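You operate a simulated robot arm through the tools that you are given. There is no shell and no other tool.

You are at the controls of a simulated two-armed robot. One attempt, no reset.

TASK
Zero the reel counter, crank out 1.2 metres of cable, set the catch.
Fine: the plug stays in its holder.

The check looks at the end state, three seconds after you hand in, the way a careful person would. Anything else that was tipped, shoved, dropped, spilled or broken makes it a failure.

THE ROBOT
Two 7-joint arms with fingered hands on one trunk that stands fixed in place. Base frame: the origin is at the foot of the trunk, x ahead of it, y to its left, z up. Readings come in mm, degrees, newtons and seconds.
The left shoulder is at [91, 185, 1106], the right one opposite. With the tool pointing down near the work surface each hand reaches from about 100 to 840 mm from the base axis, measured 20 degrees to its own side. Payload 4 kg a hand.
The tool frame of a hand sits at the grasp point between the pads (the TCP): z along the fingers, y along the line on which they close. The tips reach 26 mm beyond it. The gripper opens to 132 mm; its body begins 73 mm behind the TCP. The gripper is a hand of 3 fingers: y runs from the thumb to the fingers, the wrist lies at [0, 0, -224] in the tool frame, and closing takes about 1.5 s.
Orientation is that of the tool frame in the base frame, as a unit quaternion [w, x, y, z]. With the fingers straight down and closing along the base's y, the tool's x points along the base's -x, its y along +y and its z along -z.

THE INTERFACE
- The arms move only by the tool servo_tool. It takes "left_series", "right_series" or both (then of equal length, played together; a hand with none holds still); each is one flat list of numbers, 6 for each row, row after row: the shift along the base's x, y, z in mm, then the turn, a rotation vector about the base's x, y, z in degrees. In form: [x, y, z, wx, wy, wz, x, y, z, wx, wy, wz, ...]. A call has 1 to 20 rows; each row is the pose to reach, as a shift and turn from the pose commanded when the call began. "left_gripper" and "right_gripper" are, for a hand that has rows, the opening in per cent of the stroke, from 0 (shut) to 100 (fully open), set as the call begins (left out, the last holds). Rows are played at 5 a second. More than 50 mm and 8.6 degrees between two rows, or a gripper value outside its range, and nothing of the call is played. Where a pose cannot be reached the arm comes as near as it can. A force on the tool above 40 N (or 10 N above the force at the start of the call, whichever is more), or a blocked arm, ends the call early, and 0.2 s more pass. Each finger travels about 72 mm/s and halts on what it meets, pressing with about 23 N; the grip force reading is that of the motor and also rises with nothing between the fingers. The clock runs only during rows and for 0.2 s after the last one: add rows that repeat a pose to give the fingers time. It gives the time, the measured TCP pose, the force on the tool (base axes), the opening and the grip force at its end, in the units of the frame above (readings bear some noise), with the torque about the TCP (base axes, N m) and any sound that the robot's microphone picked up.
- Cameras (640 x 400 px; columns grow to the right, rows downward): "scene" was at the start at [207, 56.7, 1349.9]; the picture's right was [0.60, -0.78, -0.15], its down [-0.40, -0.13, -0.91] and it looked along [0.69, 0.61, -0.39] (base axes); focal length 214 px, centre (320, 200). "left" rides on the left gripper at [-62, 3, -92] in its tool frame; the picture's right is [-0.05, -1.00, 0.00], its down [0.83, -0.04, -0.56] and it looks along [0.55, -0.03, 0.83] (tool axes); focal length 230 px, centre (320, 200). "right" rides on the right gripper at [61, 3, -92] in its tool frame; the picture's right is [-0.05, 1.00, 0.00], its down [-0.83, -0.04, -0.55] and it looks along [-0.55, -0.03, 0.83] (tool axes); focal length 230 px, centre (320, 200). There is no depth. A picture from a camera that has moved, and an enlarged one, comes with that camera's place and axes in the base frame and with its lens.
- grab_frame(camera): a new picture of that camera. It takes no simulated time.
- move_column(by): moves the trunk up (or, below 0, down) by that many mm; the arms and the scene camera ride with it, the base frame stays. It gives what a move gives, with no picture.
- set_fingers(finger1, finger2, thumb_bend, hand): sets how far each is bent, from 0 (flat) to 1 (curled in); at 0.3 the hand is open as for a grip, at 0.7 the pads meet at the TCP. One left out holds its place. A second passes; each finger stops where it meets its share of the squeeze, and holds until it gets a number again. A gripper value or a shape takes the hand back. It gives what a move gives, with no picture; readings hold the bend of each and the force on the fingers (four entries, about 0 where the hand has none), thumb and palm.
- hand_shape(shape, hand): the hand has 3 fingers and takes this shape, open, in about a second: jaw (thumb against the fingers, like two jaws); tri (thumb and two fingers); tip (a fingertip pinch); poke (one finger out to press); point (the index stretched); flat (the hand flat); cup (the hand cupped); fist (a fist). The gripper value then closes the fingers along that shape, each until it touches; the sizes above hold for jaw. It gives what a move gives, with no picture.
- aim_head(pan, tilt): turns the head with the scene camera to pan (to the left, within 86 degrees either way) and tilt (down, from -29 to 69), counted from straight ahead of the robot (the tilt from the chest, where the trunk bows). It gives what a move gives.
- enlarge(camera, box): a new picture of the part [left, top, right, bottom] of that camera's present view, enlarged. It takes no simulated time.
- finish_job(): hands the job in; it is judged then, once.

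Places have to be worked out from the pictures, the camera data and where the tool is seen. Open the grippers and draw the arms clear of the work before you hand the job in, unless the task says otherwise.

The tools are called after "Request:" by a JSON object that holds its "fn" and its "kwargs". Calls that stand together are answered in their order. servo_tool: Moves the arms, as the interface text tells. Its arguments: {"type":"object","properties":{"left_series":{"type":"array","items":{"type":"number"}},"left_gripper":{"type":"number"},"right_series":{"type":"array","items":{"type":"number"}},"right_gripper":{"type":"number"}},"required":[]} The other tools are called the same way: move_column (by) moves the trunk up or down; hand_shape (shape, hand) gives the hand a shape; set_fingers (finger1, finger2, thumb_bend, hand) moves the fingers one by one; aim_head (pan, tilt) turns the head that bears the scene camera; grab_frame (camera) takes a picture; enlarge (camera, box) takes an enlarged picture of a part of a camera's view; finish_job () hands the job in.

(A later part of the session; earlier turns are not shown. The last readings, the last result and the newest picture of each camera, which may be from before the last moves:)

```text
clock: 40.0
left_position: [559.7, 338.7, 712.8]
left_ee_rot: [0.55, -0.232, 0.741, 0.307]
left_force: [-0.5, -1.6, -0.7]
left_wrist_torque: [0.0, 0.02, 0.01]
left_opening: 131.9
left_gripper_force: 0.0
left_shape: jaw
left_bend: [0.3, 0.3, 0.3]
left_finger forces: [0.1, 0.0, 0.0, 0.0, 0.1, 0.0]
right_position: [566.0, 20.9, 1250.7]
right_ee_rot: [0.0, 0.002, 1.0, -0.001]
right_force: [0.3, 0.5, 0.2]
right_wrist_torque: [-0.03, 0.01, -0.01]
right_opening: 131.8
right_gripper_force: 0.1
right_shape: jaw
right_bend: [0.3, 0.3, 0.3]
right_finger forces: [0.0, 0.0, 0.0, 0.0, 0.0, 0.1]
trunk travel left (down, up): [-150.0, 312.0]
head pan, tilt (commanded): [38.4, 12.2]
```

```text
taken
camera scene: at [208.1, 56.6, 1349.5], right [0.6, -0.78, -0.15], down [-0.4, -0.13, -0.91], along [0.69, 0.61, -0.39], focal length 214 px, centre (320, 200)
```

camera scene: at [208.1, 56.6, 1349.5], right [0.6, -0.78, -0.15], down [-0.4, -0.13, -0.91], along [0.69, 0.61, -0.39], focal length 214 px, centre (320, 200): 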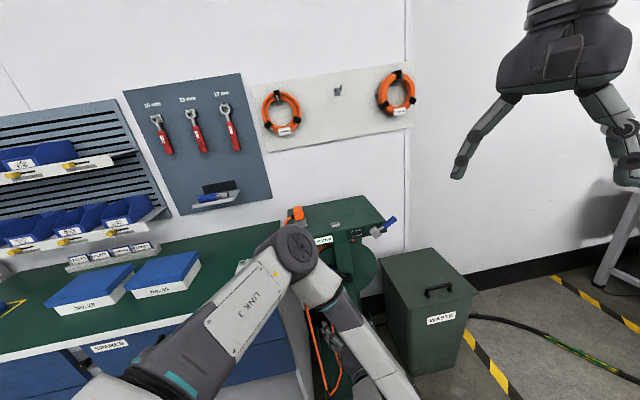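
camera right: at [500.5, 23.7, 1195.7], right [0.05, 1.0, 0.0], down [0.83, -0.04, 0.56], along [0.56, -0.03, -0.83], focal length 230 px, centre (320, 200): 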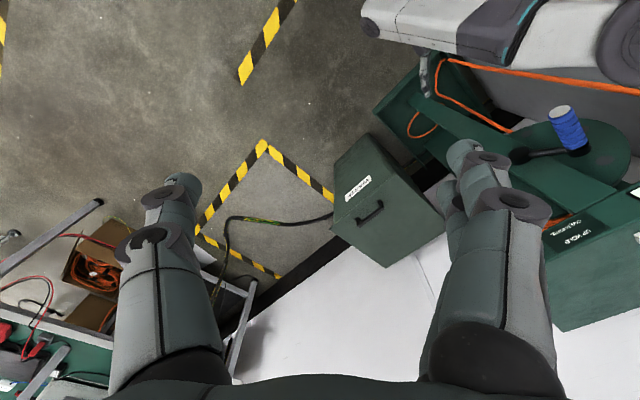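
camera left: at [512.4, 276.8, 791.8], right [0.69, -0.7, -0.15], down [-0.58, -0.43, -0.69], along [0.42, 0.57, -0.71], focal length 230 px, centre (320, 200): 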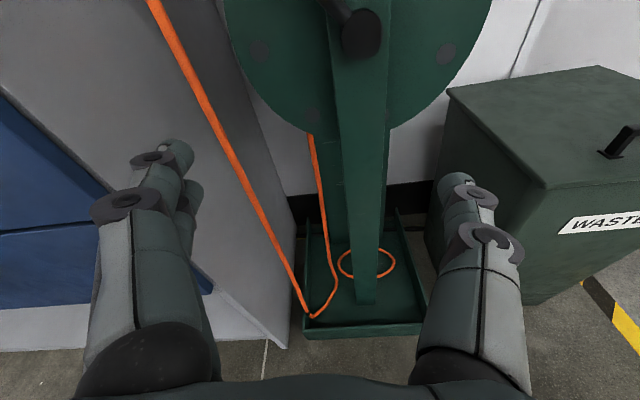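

The hand is back at [560, 339, 713]. I'll pitch it to about 50° down, facing squarely along the stand's axis, while rising to just in front of and above the knob.

Request:
{"fn": "servo_tool", "kwargs": {"left_series": [1, 5, 30, -6.9, 3.8, 0.9, 2, 10, 60, -13.8, 7.6, 1.9, 4, 16, 85, -20.6, 11.5, 2.8, 5, 22, 108, -27.5, 15.3, 3.8, 7, 28, 127, -34.4, 19.1, 4.7, 7, 28, 127, -34.4, 19.1, 4.7]}}

Request:
{"fn": "grab_frame", "kwargs": {"camera": "left"}}

Request:
{"fn": "grab_frame", "kwargs": {"camera": "right"}}

Request:
{"fn": "enlarge", "kwargs": {"camera": "scene", "box": [260, 190, 420, 310]}}

```text
clock: 41.5
left_position: [564.4, 366.1, 841.3]
left_ee_rot: [0.315, -0.36, 0.868, 0.13]
left_force: [-0.6, -0.1, 0.8]
left_wrist_torque: [0.01, -0.01, 0.03]
left_opening: 132.2
left_gripper_force: 0.2
left_shape: jaw
left_bend: [0.3, 0.3, 0.3]
left_finger forces: [0.1, 0.1, 0.0, 0.0, 0.1, 0.1]
right_position: [564.9, 20.2, 1251.4]
right_ee_rot: [0.0, 0.0, 1.0, -0.002]
right_force: [-0.5, 0.0, 0.7]
right_wrist_torque: [0.02, 0.01, -0.02]
right_opening: 132.1
right_gripper_force: 0.0
right_shape: jaw
right_bend: [0.3, 0.3, 0.3]
right_finger forces: [0.0, 0.0, 0.0, 0.1, 0.0, 0.0]
trunk travel left (down, up): [-150.0, 312.0]
head pan, tilt (commanded): [38.4, 12.2]
```

```text
taken
camera left: at [555.0, 360.8, 951.8], right [0.73, -0.68, 0.03], down [-0.67, -0.73, -0.11], along [0.1, 0.06, -0.99], focal length 230 px, centre (320, 200)
```

left: 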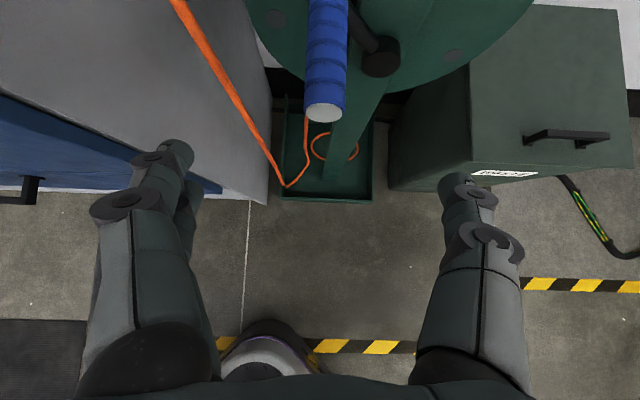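

```text
taken
camera right: at [502.8, 23.1, 1344.0], right [0.05, 1.0, 0.0], down [0.83, -0.04, 0.56], along [0.56, -0.03, -0.83], focal length 230 px, centre (320, 200)
```

right: 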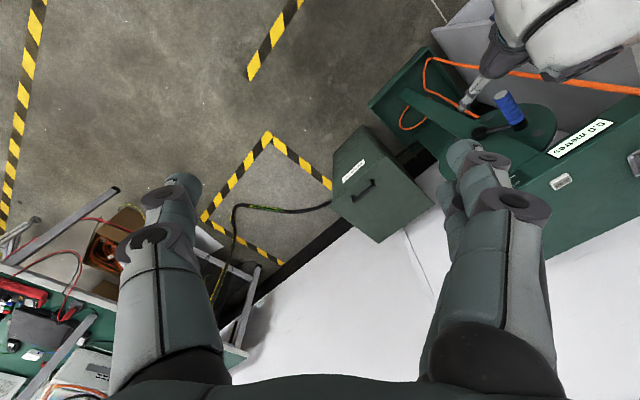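

```text
3.33 times, centred on (340, 250) of scene
camera zoom: at [207.6, 55.9, 1349.8], right [0.6, -0.78, -0.15], down [-0.4, -0.13, -0.91], along [0.69, 0.61, -0.39], focal length 715 px, centre (253, 33)
```

zoom: 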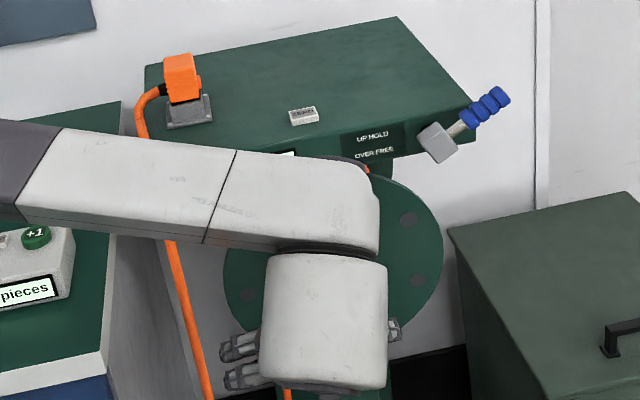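

From here the knob axis is at r ≈ 142, z ≈ 805, and the right camera can read the display while I work. I'll bring the open jaw around the knob.

Request:
{"fn": "servo_tool", "kwargs": {"left_series": [17, 16, -4, 0, 0, 0, 34, 32, -10, 0, 0, 0, 51, 48, -20, 0, 0, 0, 66.3, 63.8, -36, 0, 0, 0, 66.3, 63.8, -36, 0, 0, 0]}}

Request:
{"fn": "grab_frame", "kwargs": {"camera": "left"}}

Request:
{"fn": "grab_frame", "kwargs": {"camera": "right"}}

```text
clock: 42.6
left_position: [630.6, 429.3, 805.6]
left_ee_rot: [0.316, -0.359, 0.868, 0.131]
left_force: [0.1, 0.7, -0.4]
left_wrist_torque: [-0.03, 0.01, 0.01]
left_opening: 131.9
left_gripper_force: 0.0
left_shape: jaw
left_bend: [0.3, 0.3, 0.3]
left_finger forces: [0.0, 0.1, 0.0, 0.0, 0.0, 0.0]
right_position: [563.6, 19.6, 1252.3]
right_ee_rot: [0.001, 0.0, 1.0, 0.0]
right_force: [0.3, 0.0, 0.2]
right_wrist_torque: [0.0, -0.05, 0.02]
right_opening: 132.0
right_gripper_force: 0.1
right_shape: jaw
right_bend: [0.3, 0.3, 0.3]
right_finger forces: [0.1, 0.0, 0.0, 0.0, 0.1, 0.0]
trunk travel left (down, up): [-150.0, 312.0]
head pan, tilt (commanded): [38.4, 12.2]
```

```text
taken
camera left: at [620.7, 425.6, 915.9], right [0.73, -0.68, 0.03], down [-0.67, -0.73, -0.11], along [0.1, 0.06, -0.99], focal length 230 px, centre (320, 200)
```

left: 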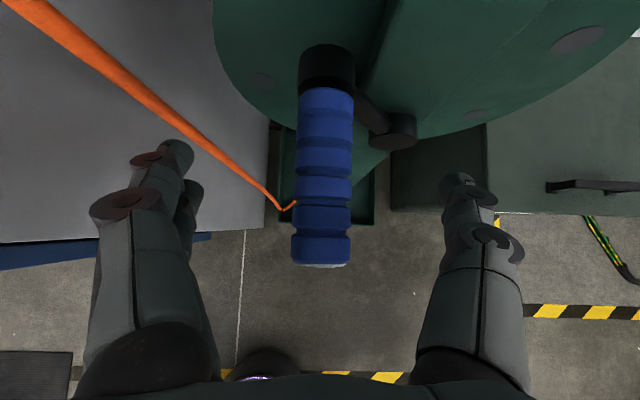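

```text
taken
camera right: at [501.8, 23.4, 1344.6], right [0.05, 1.0, 0.0], down [0.83, -0.04, 0.56], along [0.56, -0.03, -0.83], focal length 230 px, centre (320, 200)
```

right: 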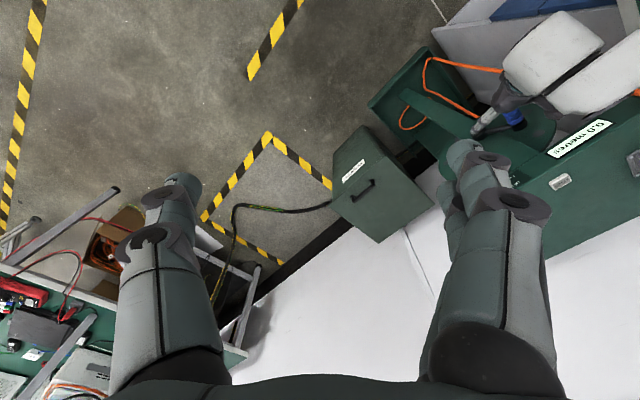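

The knob lies centred between thumb and fingers, with the tips clear of the black crank arm. I'll close the grip.

Request:
{"fn": "servo_tool", "kwargs": {"left_series": [1, -1, 0, 0, 0, 0, 1, -1, 0, 0, 0, 0, 1, -1, 0, 0, 0, 0, 1, -1, 0, 0, 0, 0, 1, -1, 0, 0, 0, 0, 1, -1, 0, 0, 0, 0, 1, -1, 0, 0, 0, 0, 1, -1, 0, 0, 0, 0], "left_gripper": 0}}

Request:
{"fn": "grab_frame", "kwargs": {"camera": "left"}}

```text
clock: 44.5
left_position: [633.3, 428.5, 805.6]
left_ee_rot: [0.316, -0.359, 0.869, 0.13]
left_force: [2.9, 0.8, -3.6]
left_wrist_torque: [0.0, 0.02, 0.01]
left_opening: 11.3
left_gripper_force: 22.8
left_shape: jaw
left_bend: [0.73, 0.69, 0.7]
left_finger forces: [9.9, 7.5, 0.1, 0.0, 20.4, 0.0]
right_position: [565.1, 20.9, 1251.3]
right_ee_rot: [0.0, 0.001, 1.0, -0.001]
right_force: [-0.5, -0.7, 0.3]
right_wrist_torque: [0.01, -0.01, -0.06]
right_opening: 132.1
right_gripper_force: 0.0
right_shape: jaw
right_bend: [0.3, 0.3, 0.3]
right_finger forces: [0.0, 0.1, 0.0, 0.0, 0.0, 0.0]
trunk travel left (down, up): [-150.0, 312.0]
head pan, tilt (commanded): [38.4, 12.2]
```

```text
taken
camera left: at [622.4, 424.4, 914.9], right [0.73, -0.68, 0.03], down [-0.67, -0.73, -0.11], along [0.1, 0.06, -0.99], focal length 230 px, centre (320, 200)
```

left: 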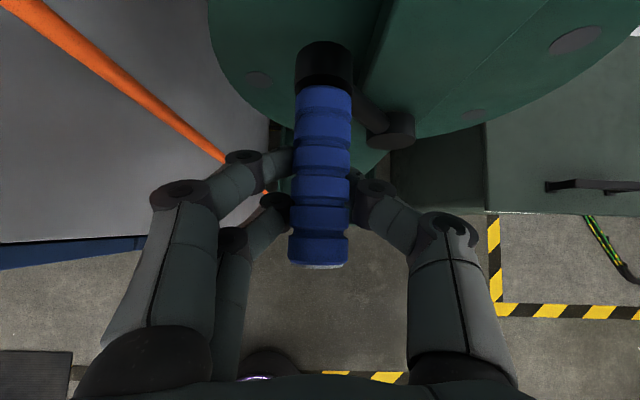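

The grip is good with balanced forces. I'll make a 20° counter-clockwise test move again from the crank's present angle (about 133°) and check forces and reach.

Request:
{"fn": "servo_tool", "kwargs": {"left_series": [-3.3, 3.3, -4.7, 0, 0, 0, -6.3, 6.3, -9.9, 0, 0, 0, -8.9, 8.9, -15.3, 0, 0, 0, -11.2, 11.2, -21.1, 0, 0, 0, -11.2, 11.2, -21.1, 0, 0, 0]}}

Request:
{"fn": "grab_frame", "kwargs": {"camera": "left"}}

Request:
{"fn": "enlarge", "kwargs": {"camera": "right", "box": [480, 80, 640, 200]}}

```text
clock: 45.6
left_position: [621.4, 441.0, 783.6]
left_ee_rot: [0.316, -0.359, 0.868, 0.131]
left_force: [-0.3, 3.0, -0.7]
left_wrist_torque: [0.08, -0.04, 0.03]
left_opening: 11.1
left_gripper_force: 23.1
left_shape: jaw
left_bend: [0.73, 0.7, 0.71]
left_finger forces: [11.9, 8.1, 0.0, 0.0, 17.9, 0.1]
right_position: [563.6, 20.2, 1252.1]
right_ee_rot: [0.001, 0.0, 1.0, -0.001]
right_force: [-0.2, -0.9, -0.3]
right_wrist_torque: [0.0, 0.02, 0.0]
right_opening: 131.8
right_gripper_force: 0.0
right_shape: jaw
right_bend: [0.3, 0.3, 0.3]
right_finger forces: [0.0, 0.0, 0.1, 0.0, 0.0, 0.0]
trunk travel left (down, up): [-150.0, 312.0]
head pan, tilt (commanded): [38.4, 12.2]
```

```text
taken
camera left: at [610.5, 436.3, 893.8], right [0.73, -0.68, 0.03], down [-0.67, -0.73, -0.11], along [0.1, 0.06, -0.99], focal length 230 px, centre (320, 200)
```

left: 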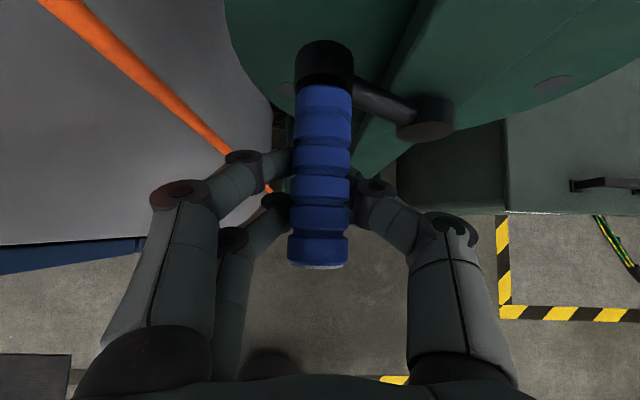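

```text
3.33 times, centred on (560, 140) of right
camera zoom: at [502.4, 24.2, 1344.2], right [0.05, 1.0, 0.0], down [0.83, -0.04, 0.56], along [0.56, -0.03, -0.83], focal length 767 px, centre (-480, 400)
```

zoom: 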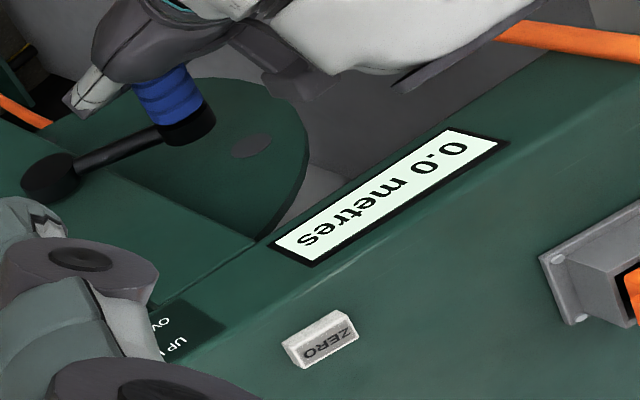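

The crank turns smoothly with about 3 N. I'll carry on counter-clockwise along the circle for another 90°.

Request:
{"fn": "servo_tool", "kwargs": {"left_series": [-3.2, 3.2, -11, 0, 0, 0, -5.2, 5.2, -22.6, 0, 0, 0, -5.9, 5.9, -34.5, 0, 0, 0, -5.2, 5.2, -46.4, 0, 0, 0, -3.2, 3.2, -58, 0, 0, 0, 0, 0, -69, 0, 0, 0, 4.4, -4.4, -79.2, 0, 0, 0, 9.9, -9.9, -88.2, 0, 0, 0, 16.3, -16.3, -96, 0, 0, 0, 23.5, -23.5, -102.2, 0, 0, 0]}}

Request:
{"fn": "grab_frame", "kwargs": {"camera": "left"}}

Request:
{"fn": "enlarge", "kwargs": {"camera": "right", "box": [480, 80, 640, 200]}}

```text
clock: 47.9
left_position: [644.8, 417.5, 682.4]
left_ee_rot: [0.316, -0.36, 0.868, 0.129]
left_force: [0.7, -0.3, -1.0]
left_wrist_torque: [0.02, -0.04, -0.01]
left_opening: 5.4
left_gripper_force: 22.8
left_shape: jaw
left_bend: [0.75, 0.71, 0.73]
left_finger forces: [0.1, 0.1, 0.1, 0.0, 0.1, 0.0]
right_position: [562.3, 23.0, 1253.5]
right_ee_rot: [0.001, 0.0, 1.0, -0.002]
right_force: [-1.2, 0.2, 1.0]
right_wrist_torque: [0.01, -0.01, 0.01]
right_opening: 131.8
right_gripper_force: 0.1
right_shape: jaw
right_bend: [0.3, 0.3, 0.3]
right_finger forces: [0.1, 0.0, 0.0, 0.0, 0.0, 0.1]
trunk travel left (down, up): [-150.0, 312.0]
head pan, tilt (commanded): [38.4, 12.2]
```

```text
taken
camera left: at [634.1, 412.3, 792.8], right [0.73, -0.68, 0.04], down [-0.67, -0.73, -0.11], along [0.1, 0.06, -0.99], focal length 230 px, centre (320, 200)
```

left: 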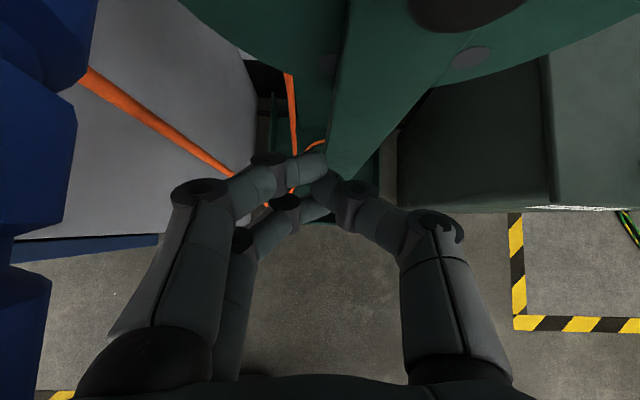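

```text
3.33 times, centred on (560, 140) of right
camera zoom: at [501.2, 25.0, 1344.8], right [0.05, 1.0, 0.0], down [0.83, -0.04, 0.56], along [0.56, -0.03, -0.83], focal length 767 px, centre (-480, 400)
```

zoom: 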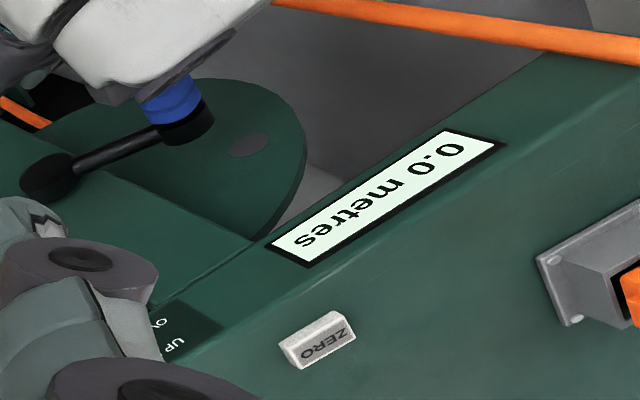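

The fingers slipped down off the knob: pinching from above gives no hold in the vertical, so the crank stayed near 153°. The force is nil. I'll back straight out along the axis, then re-grip with the hand only about 15° pitched, so that the two fingers straddle the knob above and below.

Request:
{"fn": "servo_tool", "kwargs": {"left_series": [4, -4, 0, 0, 0, 0, -8, -16, 0, 0, 0, 0, -28, -36, 0, 0, 0, 0, -50, -58, 0, 0, 0, 0, -72, -80, 0, 0, 0, 0, -92, -100, 0, 0, 0, 0]}}

Request:
{"fn": "grab_frame", "kwargs": {"camera": "left"}}

Request:
{"fn": "grab_frame", "kwargs": {"camera": "scene"}}

```text
clock: 49.2
left_position: [552.2, 314.8, 682.8]
left_ee_rot: [0.317, -0.359, 0.868, 0.129]
left_force: [0.3, -0.5, 0.8]
left_wrist_torque: [0.04, -0.01, 0.0]
left_opening: 5.6
left_gripper_force: 23.0
left_shape: jaw
left_bend: [0.75, 0.71, 0.73]
left_finger forces: [0.1, 0.0, 0.0, 0.1, 0.1, 0.1]
right_position: [564.9, 20.8, 1253.1]
right_ee_rot: [0.0, 0.0, 1.0, -0.001]
right_force: [0.0, -0.6, 0.9]
right_wrist_torque: [0.0, 0.01, -0.01]
right_opening: 132.0
right_gripper_force: 0.0
right_shape: jaw
right_bend: [0.3, 0.3, 0.3]
right_finger forces: [0.0, 0.0, 0.0, 0.0, 0.0, 0.1]
trunk travel left (down, up): [-150.0, 312.0]
head pan, tilt (commanded): [38.4, 12.2]
```

```text
taken
camera left: at [541.9, 310.7, 793.0], right [0.73, -0.68, 0.04], down [-0.67, -0.73, -0.11], along [0.1, 0.06, -0.99], focal length 230 px, centre (320, 200)
```

left: 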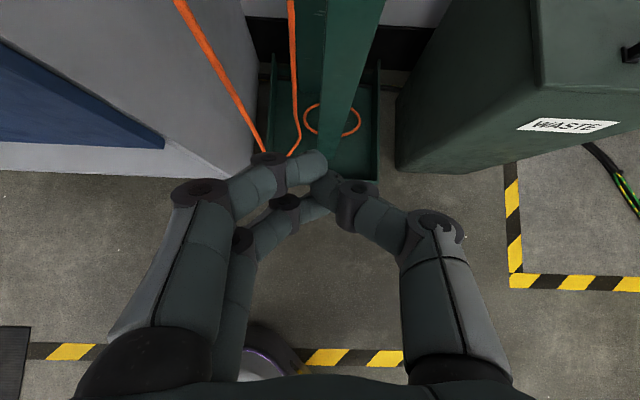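

```text
taken
camera scene: at [207.0, 56.4, 1349.9], right [0.6, -0.78, -0.15], down [-0.4, -0.13, -0.91], along [0.69, 0.61, -0.39], focal length 214 px, centre (320, 200)
```

scene: 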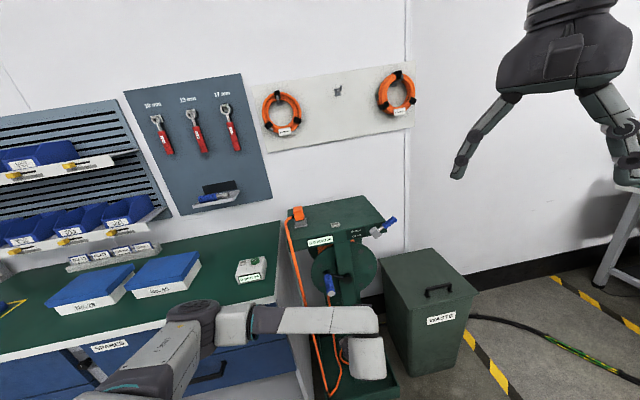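

The crank is undisturbed at about 153°, and the scene view shows the stand clear. I'll raise the trunk 100 mm so the left arm is less folded when it comes in flatter.

Request:
{"fn": "move_column", "kwargs": {"by": 100}}

Request:
{"fn": "servo_tool", "kwargs": {"left_series": [4, 14, 0, 5, -5, 0, 8, 28, 0, 10, -10, 0, 12, 42, 0, 15, -15, 0, 16, 56, 0, 20, -20, 0, 20, 70, 0, 24.75, -24.75, 0, 20, 70, 0, 24.75, -24.75, 0], "left_gripper": 100}}

Request:
{"fn": "grab_frame", "kwargs": {"camera": "left"}}

Request:
{"fn": "grab_frame", "kwargs": {"camera": "scene"}}

Request:
{"fn": "grab_frame", "kwargs": {"camera": "right"}}

```text
clock: 50.6
left_position: [553.5, 315.1, 780.0]
left_ee_rot: [0.315, -0.359, 0.869, 0.13]
left_force: [-0.7, 0.4, 0.6]
left_wrist_torque: [-0.01, 0.01, -0.03]
left_opening: 5.5
left_gripper_force: 22.8
left_shape: jaw
left_bend: [0.75, 0.71, 0.73]
left_finger forces: [0.0, 0.0, 0.0, 0.1, 0.0, 0.1]
right_position: [566.4, 21.9, 1351.0]
right_ee_rot: [0.0, 0.0, 1.0, -0.001]
right_force: [-0.2, -0.4, -0.2]
right_wrist_torque: [0.0, 0.02, 0.02]
right_opening: 132.0
right_gripper_force: 0.1
right_shape: jaw
right_bend: [0.3, 0.3, 0.3]
right_finger forces: [0.0, 0.0, 0.1, 0.0, 0.0, 0.1]
trunk travel left (down, up): [-250.0, 212.0]
head pan, tilt (commanded): [38.4, 12.2]
```

```text
clock: 52.0
left_position: [573.7, 387.7, 783.5]
left_ee_rot: [0.563, -0.303, 0.733, 0.232]
left_force: [-0.5, 0.1, 0.1]
left_wrist_torque: [0.02, 0.02, -0.03]
left_opening: 132.3
left_gripper_force: 0.0
left_shape: jaw
left_bend: [0.3, 0.3, 0.3]
left_finger forces: [0.0, 0.0, 0.0, 0.0, 0.0, 0.1]
right_position: [564.0, 21.7, 1352.3]
right_ee_rot: [0.001, 0.0, 1.0, -0.001]
right_force: [0.8, -0.1, -0.6]
right_wrist_torque: [-0.01, 0.01, 0.0]
right_opening: 132.1
right_gripper_force: 0.0
right_shape: jaw
right_bend: [0.3, 0.3, 0.3]
right_finger forces: [0.1, 0.0, 0.1, 0.1, 0.0, 0.1]
trunk travel left (down, up): [-250.0, 212.0]
head pan, tilt (commanded): [38.4, 12.2]
```

```text
taken
camera left: at [519.5, 339.1, 865.9], right [0.71, -0.7, 0.05], down [-0.5, -0.56, -0.66], along [0.49, 0.45, -0.75], focal length 230 px, centre (320, 200)
```

left: 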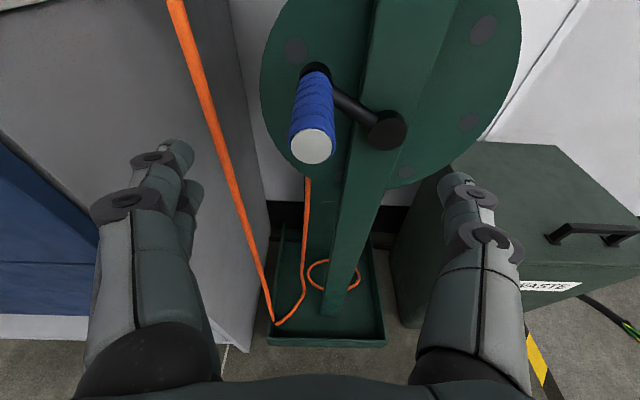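

```text
taken
camera scene: at [130.7, 57.0, 1476.0], right [0.62, -0.78, -0.07], down [-0.28, -0.13, -0.95], along [0.74, 0.61, -0.3], focal length 214 px, centre (320, 200)
```

scene: 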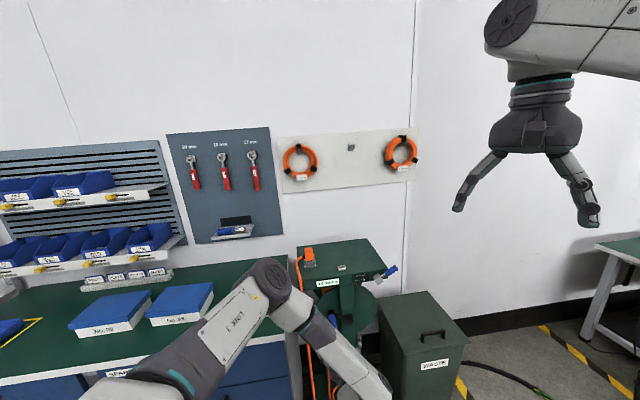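

```text
taken
camera right: at [501.7, 24.2, 1444.5], right [0.05, 1.0, 0.0], down [0.83, -0.04, 0.56], along [0.56, -0.03, -0.83], focal length 230 px, centre (320, 200)
```

right: 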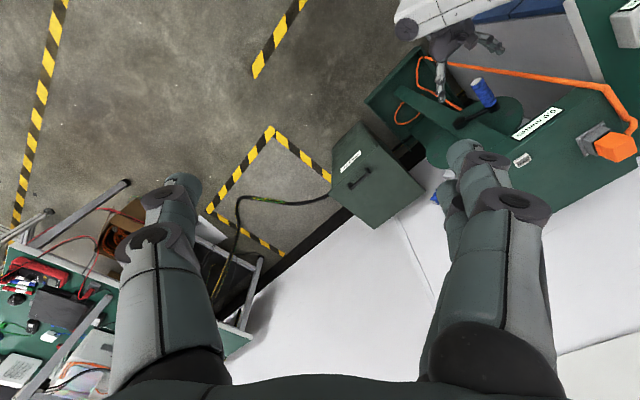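

At 15° pitch the arm reaches without complaint, and the knob is at r ≈ 126, z ≈ 783 (angle ≈ 153°), hub at r ≈ 196, z ≈ 748. I'll move in around the knob and close.

Request:
{"fn": "servo_tool", "kwargs": {"left_series": [12, 15, 0, 0, 0, 0, 25, 29, 0, 0, 0, 0, 38, 43, 0, 0, 0, 0, 50.6, 56.9, -0.5, 0, 0, 0, 50.6, 56.9, -0.5, 0, 0, 0]}}

Request:
{"fn": "grab_frame", "kwargs": {"camera": "left"}}

```text
clock: 53.2
left_position: [623.0, 444.0, 781.4]
left_ee_rot: [0.563, -0.303, 0.733, 0.232]
left_force: [0.1, 0.3, 0.1]
left_wrist_torque: [0.01, 0.0, 0.01]
left_opening: 131.9
left_gripper_force: 0.0
left_shape: jaw
left_bend: [0.3, 0.3, 0.3]
left_finger forces: [0.0, 0.1, 0.0, 0.0, 0.1, 0.0]
right_position: [563.5, 21.6, 1351.8]
right_ee_rot: [0.001, 0.0, 1.0, 0.0]
right_force: [-1.1, 0.1, -0.5]
right_wrist_torque: [0.03, 0.03, 0.04]
right_opening: 132.0
right_gripper_force: 0.1
right_shape: jaw
right_bend: [0.3, 0.3, 0.3]
right_finger forces: [0.0, 0.1, 0.0, 0.1, 0.0, 0.0]
trunk travel left (down, up): [-250.0, 212.0]
head pan, tilt (commanded): [38.4, 12.2]
```

```text
taken
camera left: at [570.3, 396.0, 865.0], right [0.71, -0.7, 0.05], down [-0.5, -0.56, -0.66], along [0.49, 0.45, -0.75], focal length 230 px, centre (320, 200)
```

left: 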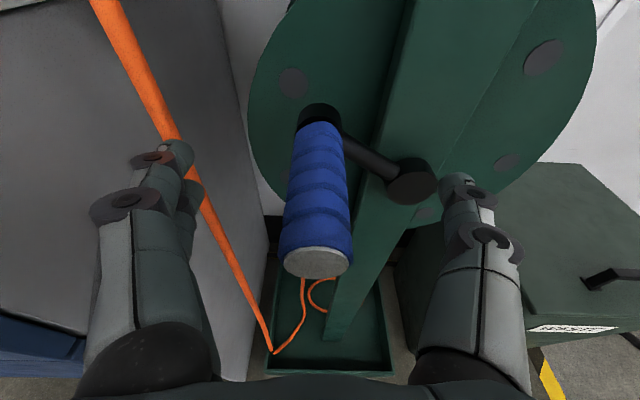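

The knob sits centred in the open jaw, with the fingers well in front of the hanging cable. Closing now.

Request:
{"fn": "servo_tool", "kwargs": {"left_series": [0, 0, 1, 0, 0, 0, 0, 0, 1, 0, 0, 0, 0, 0, 1, 0, 0, 0, 0, 0, 1, 0, 0, 0, 0, 0, 1, 0, 0, 0, 0, 0, 1, 0, 0, 0, 0, 0, 1, 0, 0, 0, 0, 0, 1, 0, 0, 0], "left_gripper": 0}}

Request:
{"fn": "grab_frame", "kwargs": {"camera": "left"}}

```text
clock: 55.0
left_position: [623.8, 442.6, 782.3]
left_ee_rot: [0.562, -0.303, 0.733, 0.233]
left_force: [1.7, 1.1, -2.5]
left_wrist_torque: [-0.02, 0.01, -0.01]
left_opening: 16.7
left_gripper_force: 23.2
left_shape: jaw
left_bend: [0.73, 0.71, 0.7]
left_finger forces: [11.0, 7.3, 0.0, 0.0, 20.5, 0.0]
right_position: [565.6, 20.4, 1353.1]
right_ee_rot: [0.001, 0.0, 1.0, -0.001]
right_force: [0.9, 0.3, 0.0]
right_wrist_torque: [0.0, -0.01, 0.02]
right_opening: 131.8
right_gripper_force: 0.0
right_shape: jaw
right_bend: [0.3, 0.3, 0.3]
right_finger forces: [0.0, 0.1, 0.0, 0.0, 0.0, 0.0]
trunk travel left (down, up): [-250.0, 212.0]
head pan, tilt (commanded): [38.4, 12.2]
```

```text
taken
camera left: at [570.4, 395.9, 865.3], right [0.71, -0.7, 0.05], down [-0.5, -0.56, -0.66], along [0.49, 0.45, -0.75], focal length 230 px, centre (320, 200)
```

left: 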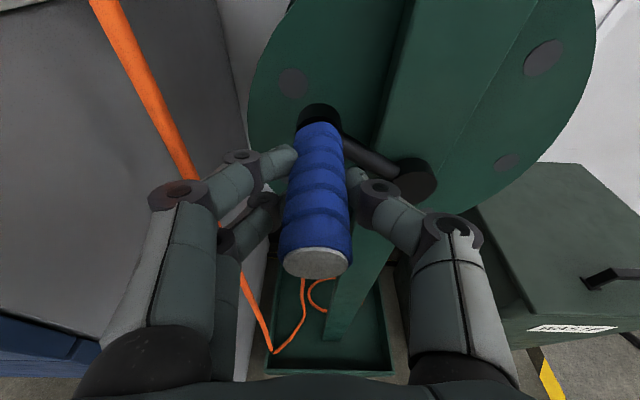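

The grip is firm (fingers 11 and 7 N, thumb 20 N). I'll turn 27° counter-clockwise and check that the knob follows.

Request:
{"fn": "servo_tool", "kwargs": {"left_series": [-1.7, 1.7, -5.4, 0, 0, 0, -3.2, 3.2, -11.2, 0, 0, 0, -4.3, 4.3, -17, 0, 0, 0, -5.1, 5.1, -23, 0, 0, 0, -5.6, 5.6, -29, 0, 0, 0, -5.8, 5.8, -35, 0, 0, 0]}}

Request:
{"fn": "grab_frame", "kwargs": {"camera": "left"}}

Request:
{"fn": "enlarge", "kwargs": {"camera": "right", "box": [400, 60, 600, 180]}}

```text
clock: 56.4
left_position: [616.5, 449.4, 747.6]
left_ee_rot: [0.562, -0.304, 0.733, 0.233]
left_force: [-3.1, 6.5, 0.8]
left_wrist_torque: [0.03, -0.02, 0.17]
left_opening: 15.8
left_gripper_force: 23.1
left_shape: jaw
left_bend: [0.73, 0.71, 0.7]
left_finger forces: [14.1, 9.1, 0.0, 0.1, 18.2, 0.1]
right_position: [564.4, 21.6, 1351.9]
right_ee_rot: [0.001, 0.0, 1.0, -0.001]
right_force: [-0.1, 0.3, -1.0]
right_wrist_torque: [0.0, -0.02, 0.02]
right_opening: 131.9
right_gripper_force: 0.1
right_shape: jaw
right_bend: [0.3, 0.3, 0.3]
right_finger forces: [0.0, 0.1, 0.1, 0.0, 0.1, 0.0]
trunk travel left (down, up): [-250.0, 212.0]
head pan, tilt (commanded): [38.4, 12.2]
```

```text
taken
camera left: at [563.6, 402.6, 830.2], right [0.72, -0.7, 0.05], down [-0.5, -0.56, -0.66], along [0.49, 0.45, -0.75], focal length 230 px, centre (320, 200)
```

left: 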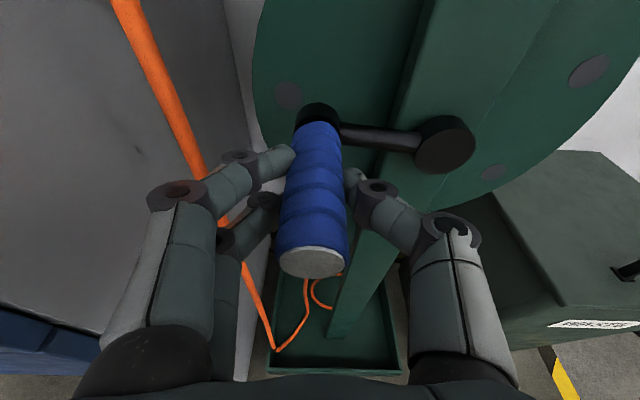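

```text
3.20 times, centred on (500, 120) of right
camera zoom: at [502.3, 25.0, 1444.2], right [0.05, 1.0, 0.0], down [0.83, -0.04, 0.56], along [0.56, -0.03, -0.83], focal length 736 px, centre (-256, 456)
```

zoom: 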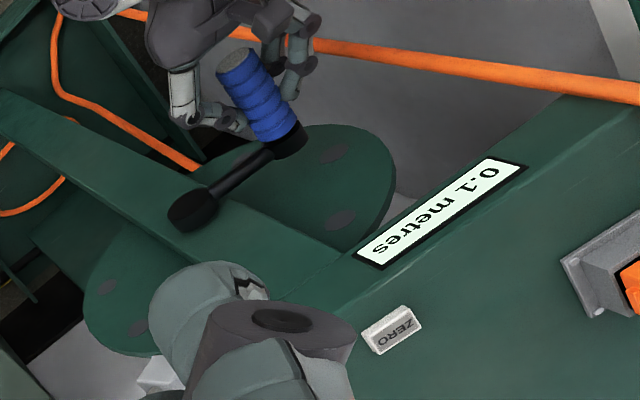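

The knob followed and the counter reads 0.1, so counter-clockwise does pay out. I'll continue a quarter turn to the bottom of the circle.

Request:
{"fn": "servo_tool", "kwargs": {"left_series": [0.7, -0.7, -12.2, 0, 0, 0, 2.8, -2.8, -24.1, 0, 0, 0, 6.2, -6.2, -35.3, 0, 0, 0, 10.8, -10.8, -45.7, 0, 0, 0, 16.4, -16.4, -55, 0, 0, 0, 23.1, -23.1, -62.9, 0, 0, 0, 30.5, -30.5, -69.2, 0, 0, 0, 38.5, -38.5, -73.8, 0, 0, 0, 46.9, -46.9, -76.6, 0, 0, 0, 55.6, -55.6, -77.5, 0, 0, 0]}}

Request:
{"fn": "grab_frame", "kwargs": {"camera": "left"}}

Request:
{"fn": "enlarge", "kwargs": {"camera": "right", "box": [400, 60, 600, 180]}}

```text
clock: 58.2
left_position: [647.7, 415.8, 667.2]
left_ee_rot: [0.555, -0.305, 0.737, 0.235]
left_force: [1.8, 16.3, -20.7]
left_wrist_torque: [-0.26, 0.12, 0.21]
left_opening: 14.5
left_gripper_force: 23.1
left_shape: jaw
left_bend: [0.72, 0.7, 0.7]
left_finger forces: [13.7, 19.9, 0.1, 0.1, 14.9, 0.0]
right_position: [567.0, 21.4, 1351.2]
right_ee_rot: [0.0, 0.001, 1.0, -0.002]
right_force: [0.3, 0.8, -0.4]
right_wrist_torque: [0.01, -0.01, -0.01]
right_opening: 131.9
right_gripper_force: 0.1
right_shape: jaw
right_bend: [0.3, 0.3, 0.3]
right_finger forces: [0.0, 0.0, 0.0, 0.0, 0.0, 0.0]
trunk travel left (down, up): [-250.0, 212.0]
head pan, tilt (commanded): [38.4, 12.2]
stopped in row 8 (left hand): the force on the tool passed its limit at 41 N (the readings are from after the stop); the commanded pose is now the measured one
```

```text
taken
camera left: at [596.5, 369.2, 751.0], right [0.72, -0.69, 0.04], down [-0.51, -0.57, -0.65], along [0.47, 0.44, -0.76], focal length 230 px, centre (320, 200)
```

left: 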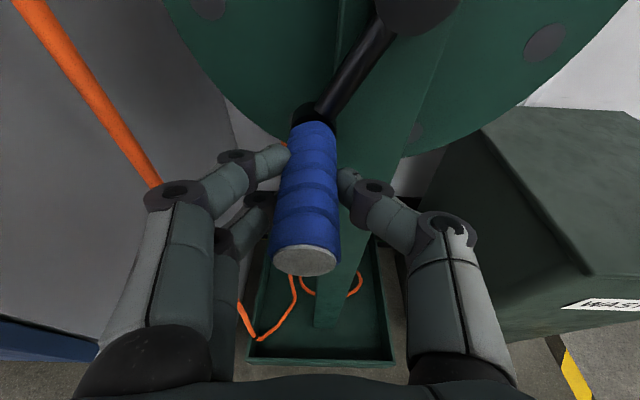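

```text
3.20 times, centred on (500, 120) of right
camera zoom: at [505.4, 24.6, 1443.2], right [0.05, 1.0, 0.0], down [0.83, -0.04, 0.55], along [0.55, -0.03, -0.83], focal length 736 px, centre (-256, 456)
```

zoom: 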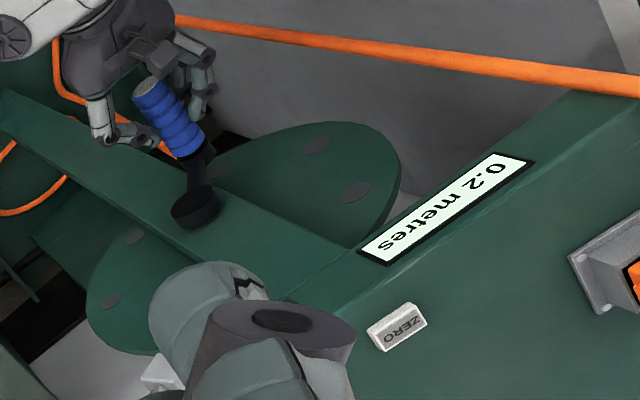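

The counter reads 0.2. The force was radial, so my circle was too small: fitting the reached points gives the centre at about r = 202, z = 740 with radius 85 mm (crank now at about 242°). I'll continue on the corrected circle.

Request:
{"fn": "servo_tool", "kwargs": {"left_series": [-0.8, 0.8, -2.6, 0, 0, 0, 6.3, -6.3, -7.1, 0, 0, 0, 14.4, -14.4, -10.3, 0, 0, 0, 22.7, -22.7, -12, 0, 0, 0, 31, -31, -12, 0, 0, 0, 39.4, -39.4, -10.3, 0, 0, 0]}}

Request:
{"fn": "grab_frame", "kwargs": {"camera": "left"}}

Request:
{"fn": "enlarge", "kwargs": {"camera": "right", "box": [400, 60, 600, 180]}}

```text
clock: 59.6
left_position: [692.8, 373.1, 658.8]
left_ee_rot: [0.558, -0.303, 0.737, 0.231]
left_force: [14.4, 5.1, -17.3]
left_wrist_torque: [-0.2, 0.13, -0.17]
left_opening: 13.7
left_gripper_force: 22.8
left_shape: jaw
left_bend: [0.72, 0.7, 0.7]
left_finger forces: [9.7, 13.7, 0.0, 0.0, 23.4, 0.0]
right_position: [568.3, 21.7, 1350.3]
right_ee_rot: [-0.001, 0.0, 1.0, -0.002]
right_force: [-0.6, -0.6, 0.2]
right_wrist_torque: [0.0, 0.02, 0.0]
right_opening: 131.6
right_gripper_force: 0.1
right_shape: jaw
right_bend: [0.3, 0.3, 0.3]
right_finger forces: [0.1, 0.0, 0.1, 0.1, 0.0, 0.1]
trunk travel left (down, up): [-250.0, 212.0]
head pan, tilt (commanded): [38.4, 12.2]
```

```text
taken
camera left: at [639.6, 325.2, 743.3], right [0.71, -0.7, 0.05], down [-0.51, -0.56, -0.65], along [0.48, 0.44, -0.76], focal length 230 px, centre (320, 200)
```

left: 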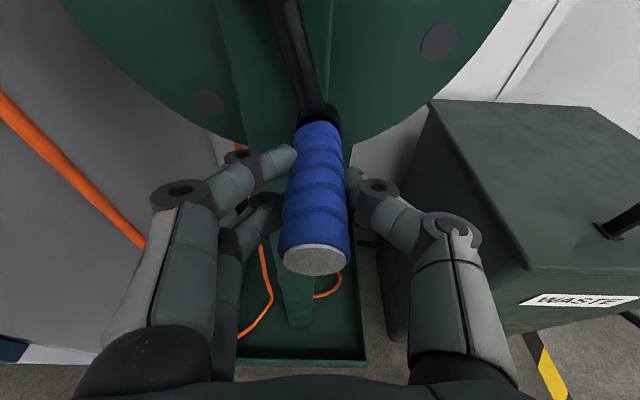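

```text
3.20 times, centred on (500, 120) of right
camera zoom: at [506.1, 24.3, 1443.0], right [0.05, 1.0, 0.0], down [0.83, -0.04, 0.55], along [0.55, -0.03, -0.83], focal length 736 px, centre (-256, 456)
```

zoom: 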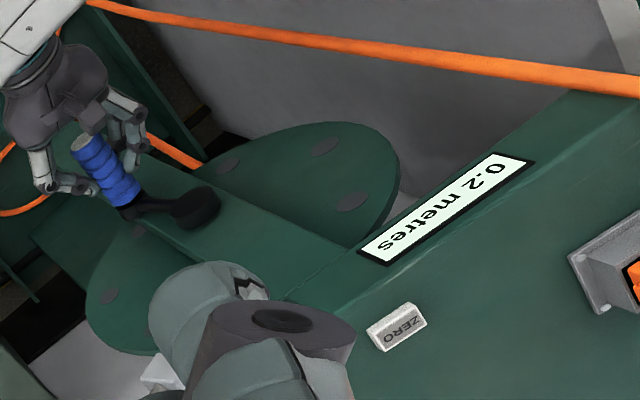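

The knob follows and the counter still shows 0.2. There is a small outward pull, so I'll widen the circle slightly (centre r = 202, z = 738, radius 86) and carry on up the right side.

Request:
{"fn": "servo_tool", "kwargs": {"left_series": [5.2, -5.2, -1.1, 0, 0, 0, 13.2, -13.2, 3.2, 0, 0, 0, 20.6, -20.6, 9, 0, 0, 0, 27.4, -27.4, 16.2, 0, 0, 0, 33.4, -33.4, 24.7, 0, 0, 0, 38.5, -38.5, 34.3, 0, 0, 0, 42.6, -42.6, 44.8, 0, 0, 0, 45.6, -45.6, 56, 0, 0, 0, 47.5, -47.5, 67.6, 0, 0, 0, 48.3, -48.3, 79.6, 0, 0, 0]}}

Request:
{"fn": "grab_frame", "kwargs": {"camera": "left"}}

Request:
{"fn": "enlarge", "kwargs": {"camera": "right", "box": [400, 60, 600, 180]}}

```text
clock: 61.8
left_position: [737.0, 327.3, 742.1]
left_ee_rot: [0.559, -0.304, 0.736, 0.233]
left_force: [3.0, 14.2, -1.2]
left_wrist_torque: [0.01, -0.05, 0.14]
left_opening: 14.7
left_gripper_force: 23.5
left_shape: jaw
left_bend: [0.72, 0.7, 0.7]
left_finger forces: [14.1, 11.7, 0.1, 0.0, 15.9, 0.0]
right_position: [564.7, 22.7, 1352.3]
right_ee_rot: [0.0, 0.001, 1.0, -0.001]
right_force: [-0.7, -0.1, 0.5]
right_wrist_torque: [0.01, 0.02, 0.02]
right_opening: 131.9
right_gripper_force: 0.0
right_shape: jaw
right_bend: [0.3, 0.3, 0.3]
right_finger forces: [0.0, 0.0, 0.1, 0.0, 0.0, 0.0]
trunk travel left (down, up): [-250.0, 212.0]
head pan, tilt (commanded): [38.4, 12.2]
```

```text
taken
camera left: at [684.5, 280.1, 825.1], right [0.72, -0.69, 0.05], down [-0.5, -0.57, -0.65], along [0.48, 0.44, -0.76], focal length 230 px, centre (320, 200)
```

left: 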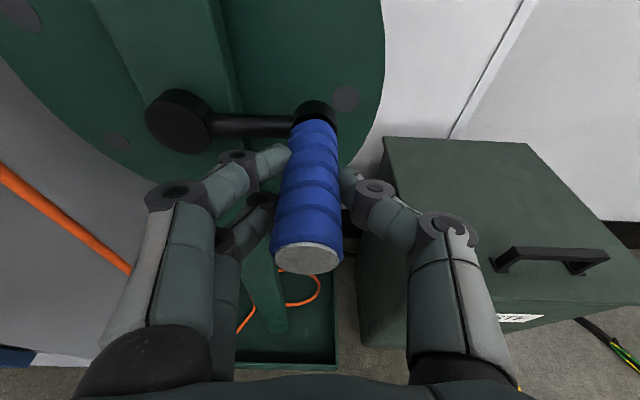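

```text
3.20 times, centred on (500, 120) of right
camera zoom: at [502.0, 25.5, 1444.4], right [0.05, 1.0, 0.0], down [0.83, -0.04, 0.56], along [0.56, -0.03, -0.83], focal length 736 px, centre (-256, 456)
```

zoom: 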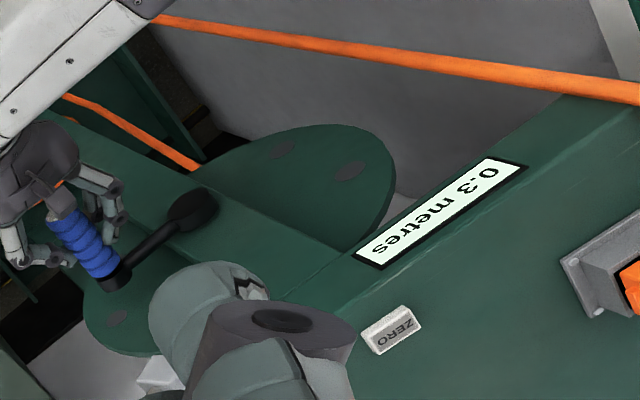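

Counter 0.3 at the right side of the circle. I'll continue over the top, with small corrections of the circle.

Request:
{"fn": "servo_tool", "kwargs": {"left_series": [-1.6, 1.6, 16.4, 0, 0, 0, -3.7, 3.7, 28.1, 0, 0, 0, -6.9, 6.9, 39.2, 0, 0, 0, -11.1, 11.1, 49.6, 0, 0, 0, -16.3, 16.3, 59, 0, 0, 0, -22.4, 22.4, 67.4, 0, 0, 0, -29.3, 29.3, 74.4, 0, 0, 0, -36.8, 36.8, 80.1, 0, 0, 0, -44.8, 44.8, 84.2, 0, 0, 0, -53, 53, 86.7, 0, 0, 0, -61.5, 61.5, 87.5, 0, 0, 0]}}

Request:
{"fn": "grab_frame", "kwargs": {"camera": "left"}}

Request:
{"fn": "enlarge", "kwargs": {"camera": "right", "box": [400, 60, 600, 180]}}

```text
clock: 64.2
left_position: [676.8, 388.6, 825.6]
left_ee_rot: [0.557, -0.305, 0.737, 0.233]
left_force: [5.5, 5.3, -16.1]
left_wrist_torque: [-0.21, 0.12, -0.01]
left_opening: 14.7
left_gripper_force: 23.0
left_shape: jaw
left_bend: [0.72, 0.7, 0.7]
left_finger forces: [11.9, 16.3, 0.0, 0.0, 20.3, 0.1]
right_position: [565.7, 22.4, 1350.4]
right_ee_rot: [0.0, 0.001, 1.0, -0.002]
right_force: [0.2, -0.6, -0.5]
right_wrist_torque: [0.01, 0.01, 0.0]
right_opening: 131.8
right_gripper_force: 0.0
right_shape: jaw
right_bend: [0.3, 0.3, 0.3]
right_finger forces: [0.0, 0.0, 0.1, 0.0, 0.0, 0.0]
trunk travel left (down, up): [-250.0, 212.0]
head pan, tilt (commanded): [38.4, 12.2]
```

```text
taken
camera left: at [624.3, 340.9, 909.6], right [0.72, -0.7, 0.05], down [-0.51, -0.57, -0.65], along [0.48, 0.44, -0.76], focal length 230 px, centre (320, 200)
```

left: 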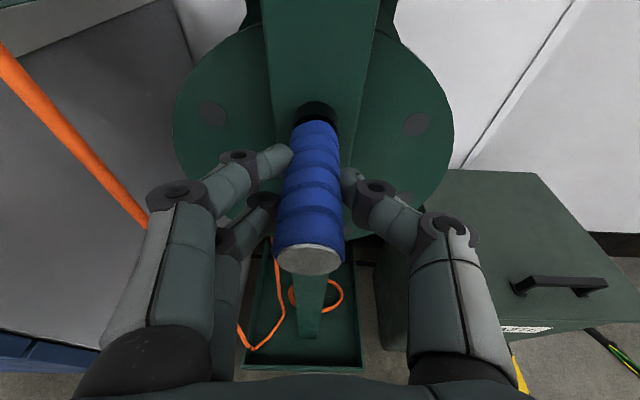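

```text
3.20 times, centred on (500, 120) of right
camera zoom: at [504.6, 25.9, 1443.2], right [0.05, 1.0, 0.0], down [0.83, -0.04, 0.56], along [0.55, -0.03, -0.83], focal length 736 px, centre (-256, 456)
```

zoom: 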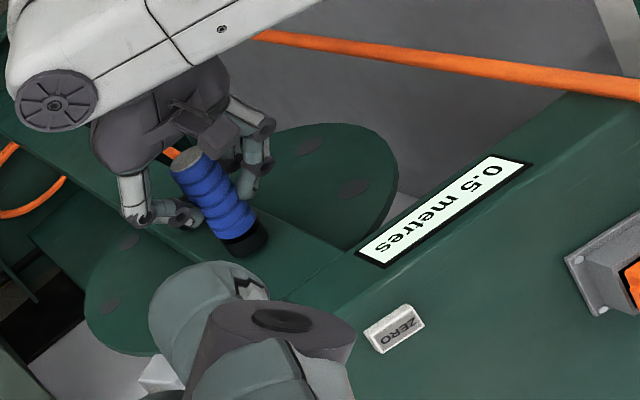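

Counter 0.5 after about 329° (roughly 0.5 m per turn). I'll continue down the left side to the bottom in one run.

Request:
{"fn": "servo_tool", "kwargs": {"left_series": [-7.7, 7.7, -2.4, 0, 0, 0, -15.9, 15.9, -4.9, 0, 0, 0, -23.8, 23.8, -9, 0, 0, 0, -31.3, 31.3, -14.6, 0, 0, 0, -38.1, 38.1, -21.6, 0, 0, 0, -44.2, 44.2, -29.9, 0, 0, 0, -49.4, 49.4, -39.2, 0, 0, 0, -53.6, 53.6, -49.6, 0, 0, 0, -56.7, 56.7, -60.6, 0, 0, 0, -58.8, 58.8, -72.2, 0, 0, 0, -59.6, 59.6, -84, 0, 0, 0, -59.3, 59.3, -95.9, 0, 0, 0, -57.9, 57.9, -107.7, 0, 0, 0, -55.3, 55.3, -119, 0, 0, 0, -51.6, 51.6, -129.7, 0, 0, 0, -46.9, 46.9, -139.6, 0, 0, 0, -41.2, 41.2, -148.4, 0, 0, 0, -34.8, 34.8, -156.1, 0, 0, 0, -27.6, 27.6, -162.4, 0, 0, 0, -19.9, 19.9, -167.2, 0, 0, 0]}}

Request:
{"fn": "grab_frame", "kwargs": {"camera": "left"}}

Request:
{"fn": "enlarge", "kwargs": {"camera": "right", "box": [400, 60, 600, 180]}}

```text
clock: 68.4
left_position: [657.2, 407.0, 659.0]
left_ee_rot: [0.557, -0.305, 0.737, 0.232]
left_force: [6.7, 11.6, -7.4]
left_wrist_torque: [-0.05, 0.03, 0.09]
left_opening: 14.7
left_gripper_force: 22.8
left_shape: jaw
left_bend: [0.72, 0.7, 0.7]
left_finger forces: [12.2, 13.5, 0.1, 0.0, 18.4, 0.1]
right_position: [566.3, 22.5, 1351.2]
right_ee_rot: [-0.001, 0.002, 1.0, -0.002]
right_force: [0.1, -0.1, -0.2]
right_wrist_torque: [0.0, -0.02, 0.01]
right_opening: 132.1
right_gripper_force: 0.0
right_shape: jaw
right_bend: [0.3, 0.3, 0.3]
right_finger forces: [0.0, 0.0, 0.1, 0.0, 0.0, 0.0]
trunk travel left (down, up): [-250.0, 212.0]
head pan, tilt (commanded): [38.4, 12.2]
```

```text
taken
camera left: at [604.6, 359.7, 743.2], right [0.72, -0.7, 0.05], down [-0.51, -0.57, -0.65], along [0.48, 0.44, -0.76], focal length 230 px, centre (320, 200)
```

left: 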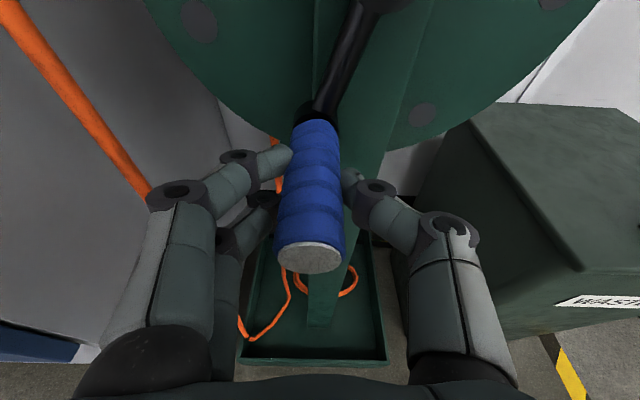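

```text
3.20 times, centred on (500, 120) of right
camera zoom: at [504.6, 25.0, 1443.3], right [0.05, 1.0, 0.0], down [0.83, -0.04, 0.56], along [0.55, -0.03, -0.83], focal length 736 px, centre (-256, 456)
```

zoom: 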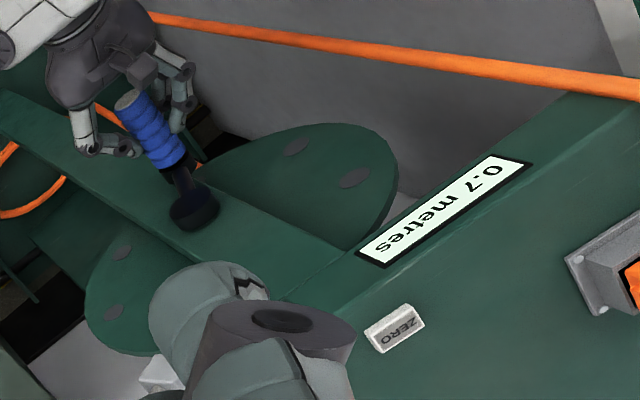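

Counter 0.7 with low forces all the way round. I'll carry on up the right side in the same manner.

Request:
{"fn": "servo_tool", "kwargs": {"left_series": [8.1, -8.1, -3.3, 0, 0, 0, 16.4, -16.4, -5, 0, 0, 0, 24.9, -24.9, -5, 0, 0, 0, 33.2, -33.2, -3.3, 0, 0, 0, 41.3, -41.3, 0, 0, 0, 0, 49, -49, 4.8, 0, 0, 0, 56.1, -56.1, 11.1, 0, 0, 0, 62.6, -62.6, 18.8, 0, 0, 0, 68.2, -68.2, 27.6, 0, 0, 0, 73, -73, 37.5, 0, 0, 0, 76.6, -76.6, 48.2, 0, 0, 0, 79.3, -79.3, 59.5, 0, 0, 0, 80.7, -80.7, 71.3, 0, 0, 0, 81, -81, 83.2, 0, 0, 0, 80.1, -80.1, 95, 0, 0, 0, 78.1, -78.1, 106.6, 0, 0, 0, 75, -75, 117.6, 0, 0, 0, 70.7, -70.7, 128, 0, 0, 0, 65.5, -65.5, 137.3, 0, 0, 0, 59.5, -59.5, 145.6, 0, 0, 0]}}

Request:
{"fn": "grab_frame", "kwargs": {"camera": "left"}}

Request:
{"fn": "enlarge", "kwargs": {"camera": "right", "box": [400, 60, 600, 180]}}

```text
clock: 72.6
left_position: [714.2, 347.9, 805.0]
left_ee_rot: [0.557, -0.304, 0.737, 0.232]
left_force: [1.2, 9.6, -8.8]
left_wrist_torque: [-0.09, -0.03, 0.13]
left_opening: 14.9
left_gripper_force: 23.4
left_shape: jaw
left_bend: [0.72, 0.71, 0.7]
left_finger forces: [13.6, 14.4, 0.0, 0.0, 17.3, 0.0]
right_position: [564.7, 22.1, 1350.7]
right_ee_rot: [0.002, -0.001, 1.0, -0.002]
right_force: [1.3, -0.3, 0.8]
right_wrist_torque: [0.0, 0.01, -0.03]
right_opening: 132.0
right_gripper_force: 0.1
right_shape: jaw
right_bend: [0.3, 0.3, 0.3]
right_finger forces: [0.0, 0.0, 0.0, 0.0, 0.1, 0.0]
trunk travel left (down, up): [-250.0, 212.0]
head pan, tilt (commanded): [38.4, 12.2]
```

```text
taken
camera left: at [662.8, 301.5, 888.7], right [0.72, -0.7, 0.05], down [-0.51, -0.57, -0.65], along [0.48, 0.44, -0.76], focal length 230 px, centre (320, 200)
```

left: 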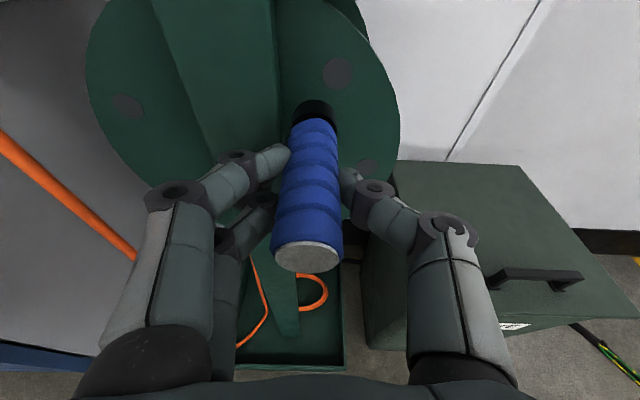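

```text
3.20 times, centred on (500, 120) of right
camera zoom: at [503.0, 25.8, 1443.9], right [0.05, 1.0, 0.0], down [0.83, -0.04, 0.56], along [0.56, -0.03, -0.83], focal length 736 px, centre (-256, 456)
```

zoom: 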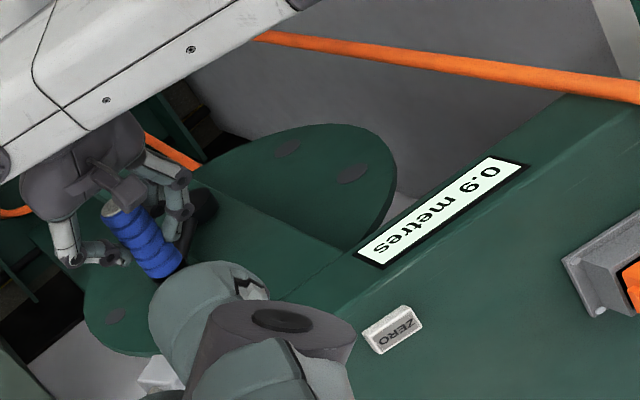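

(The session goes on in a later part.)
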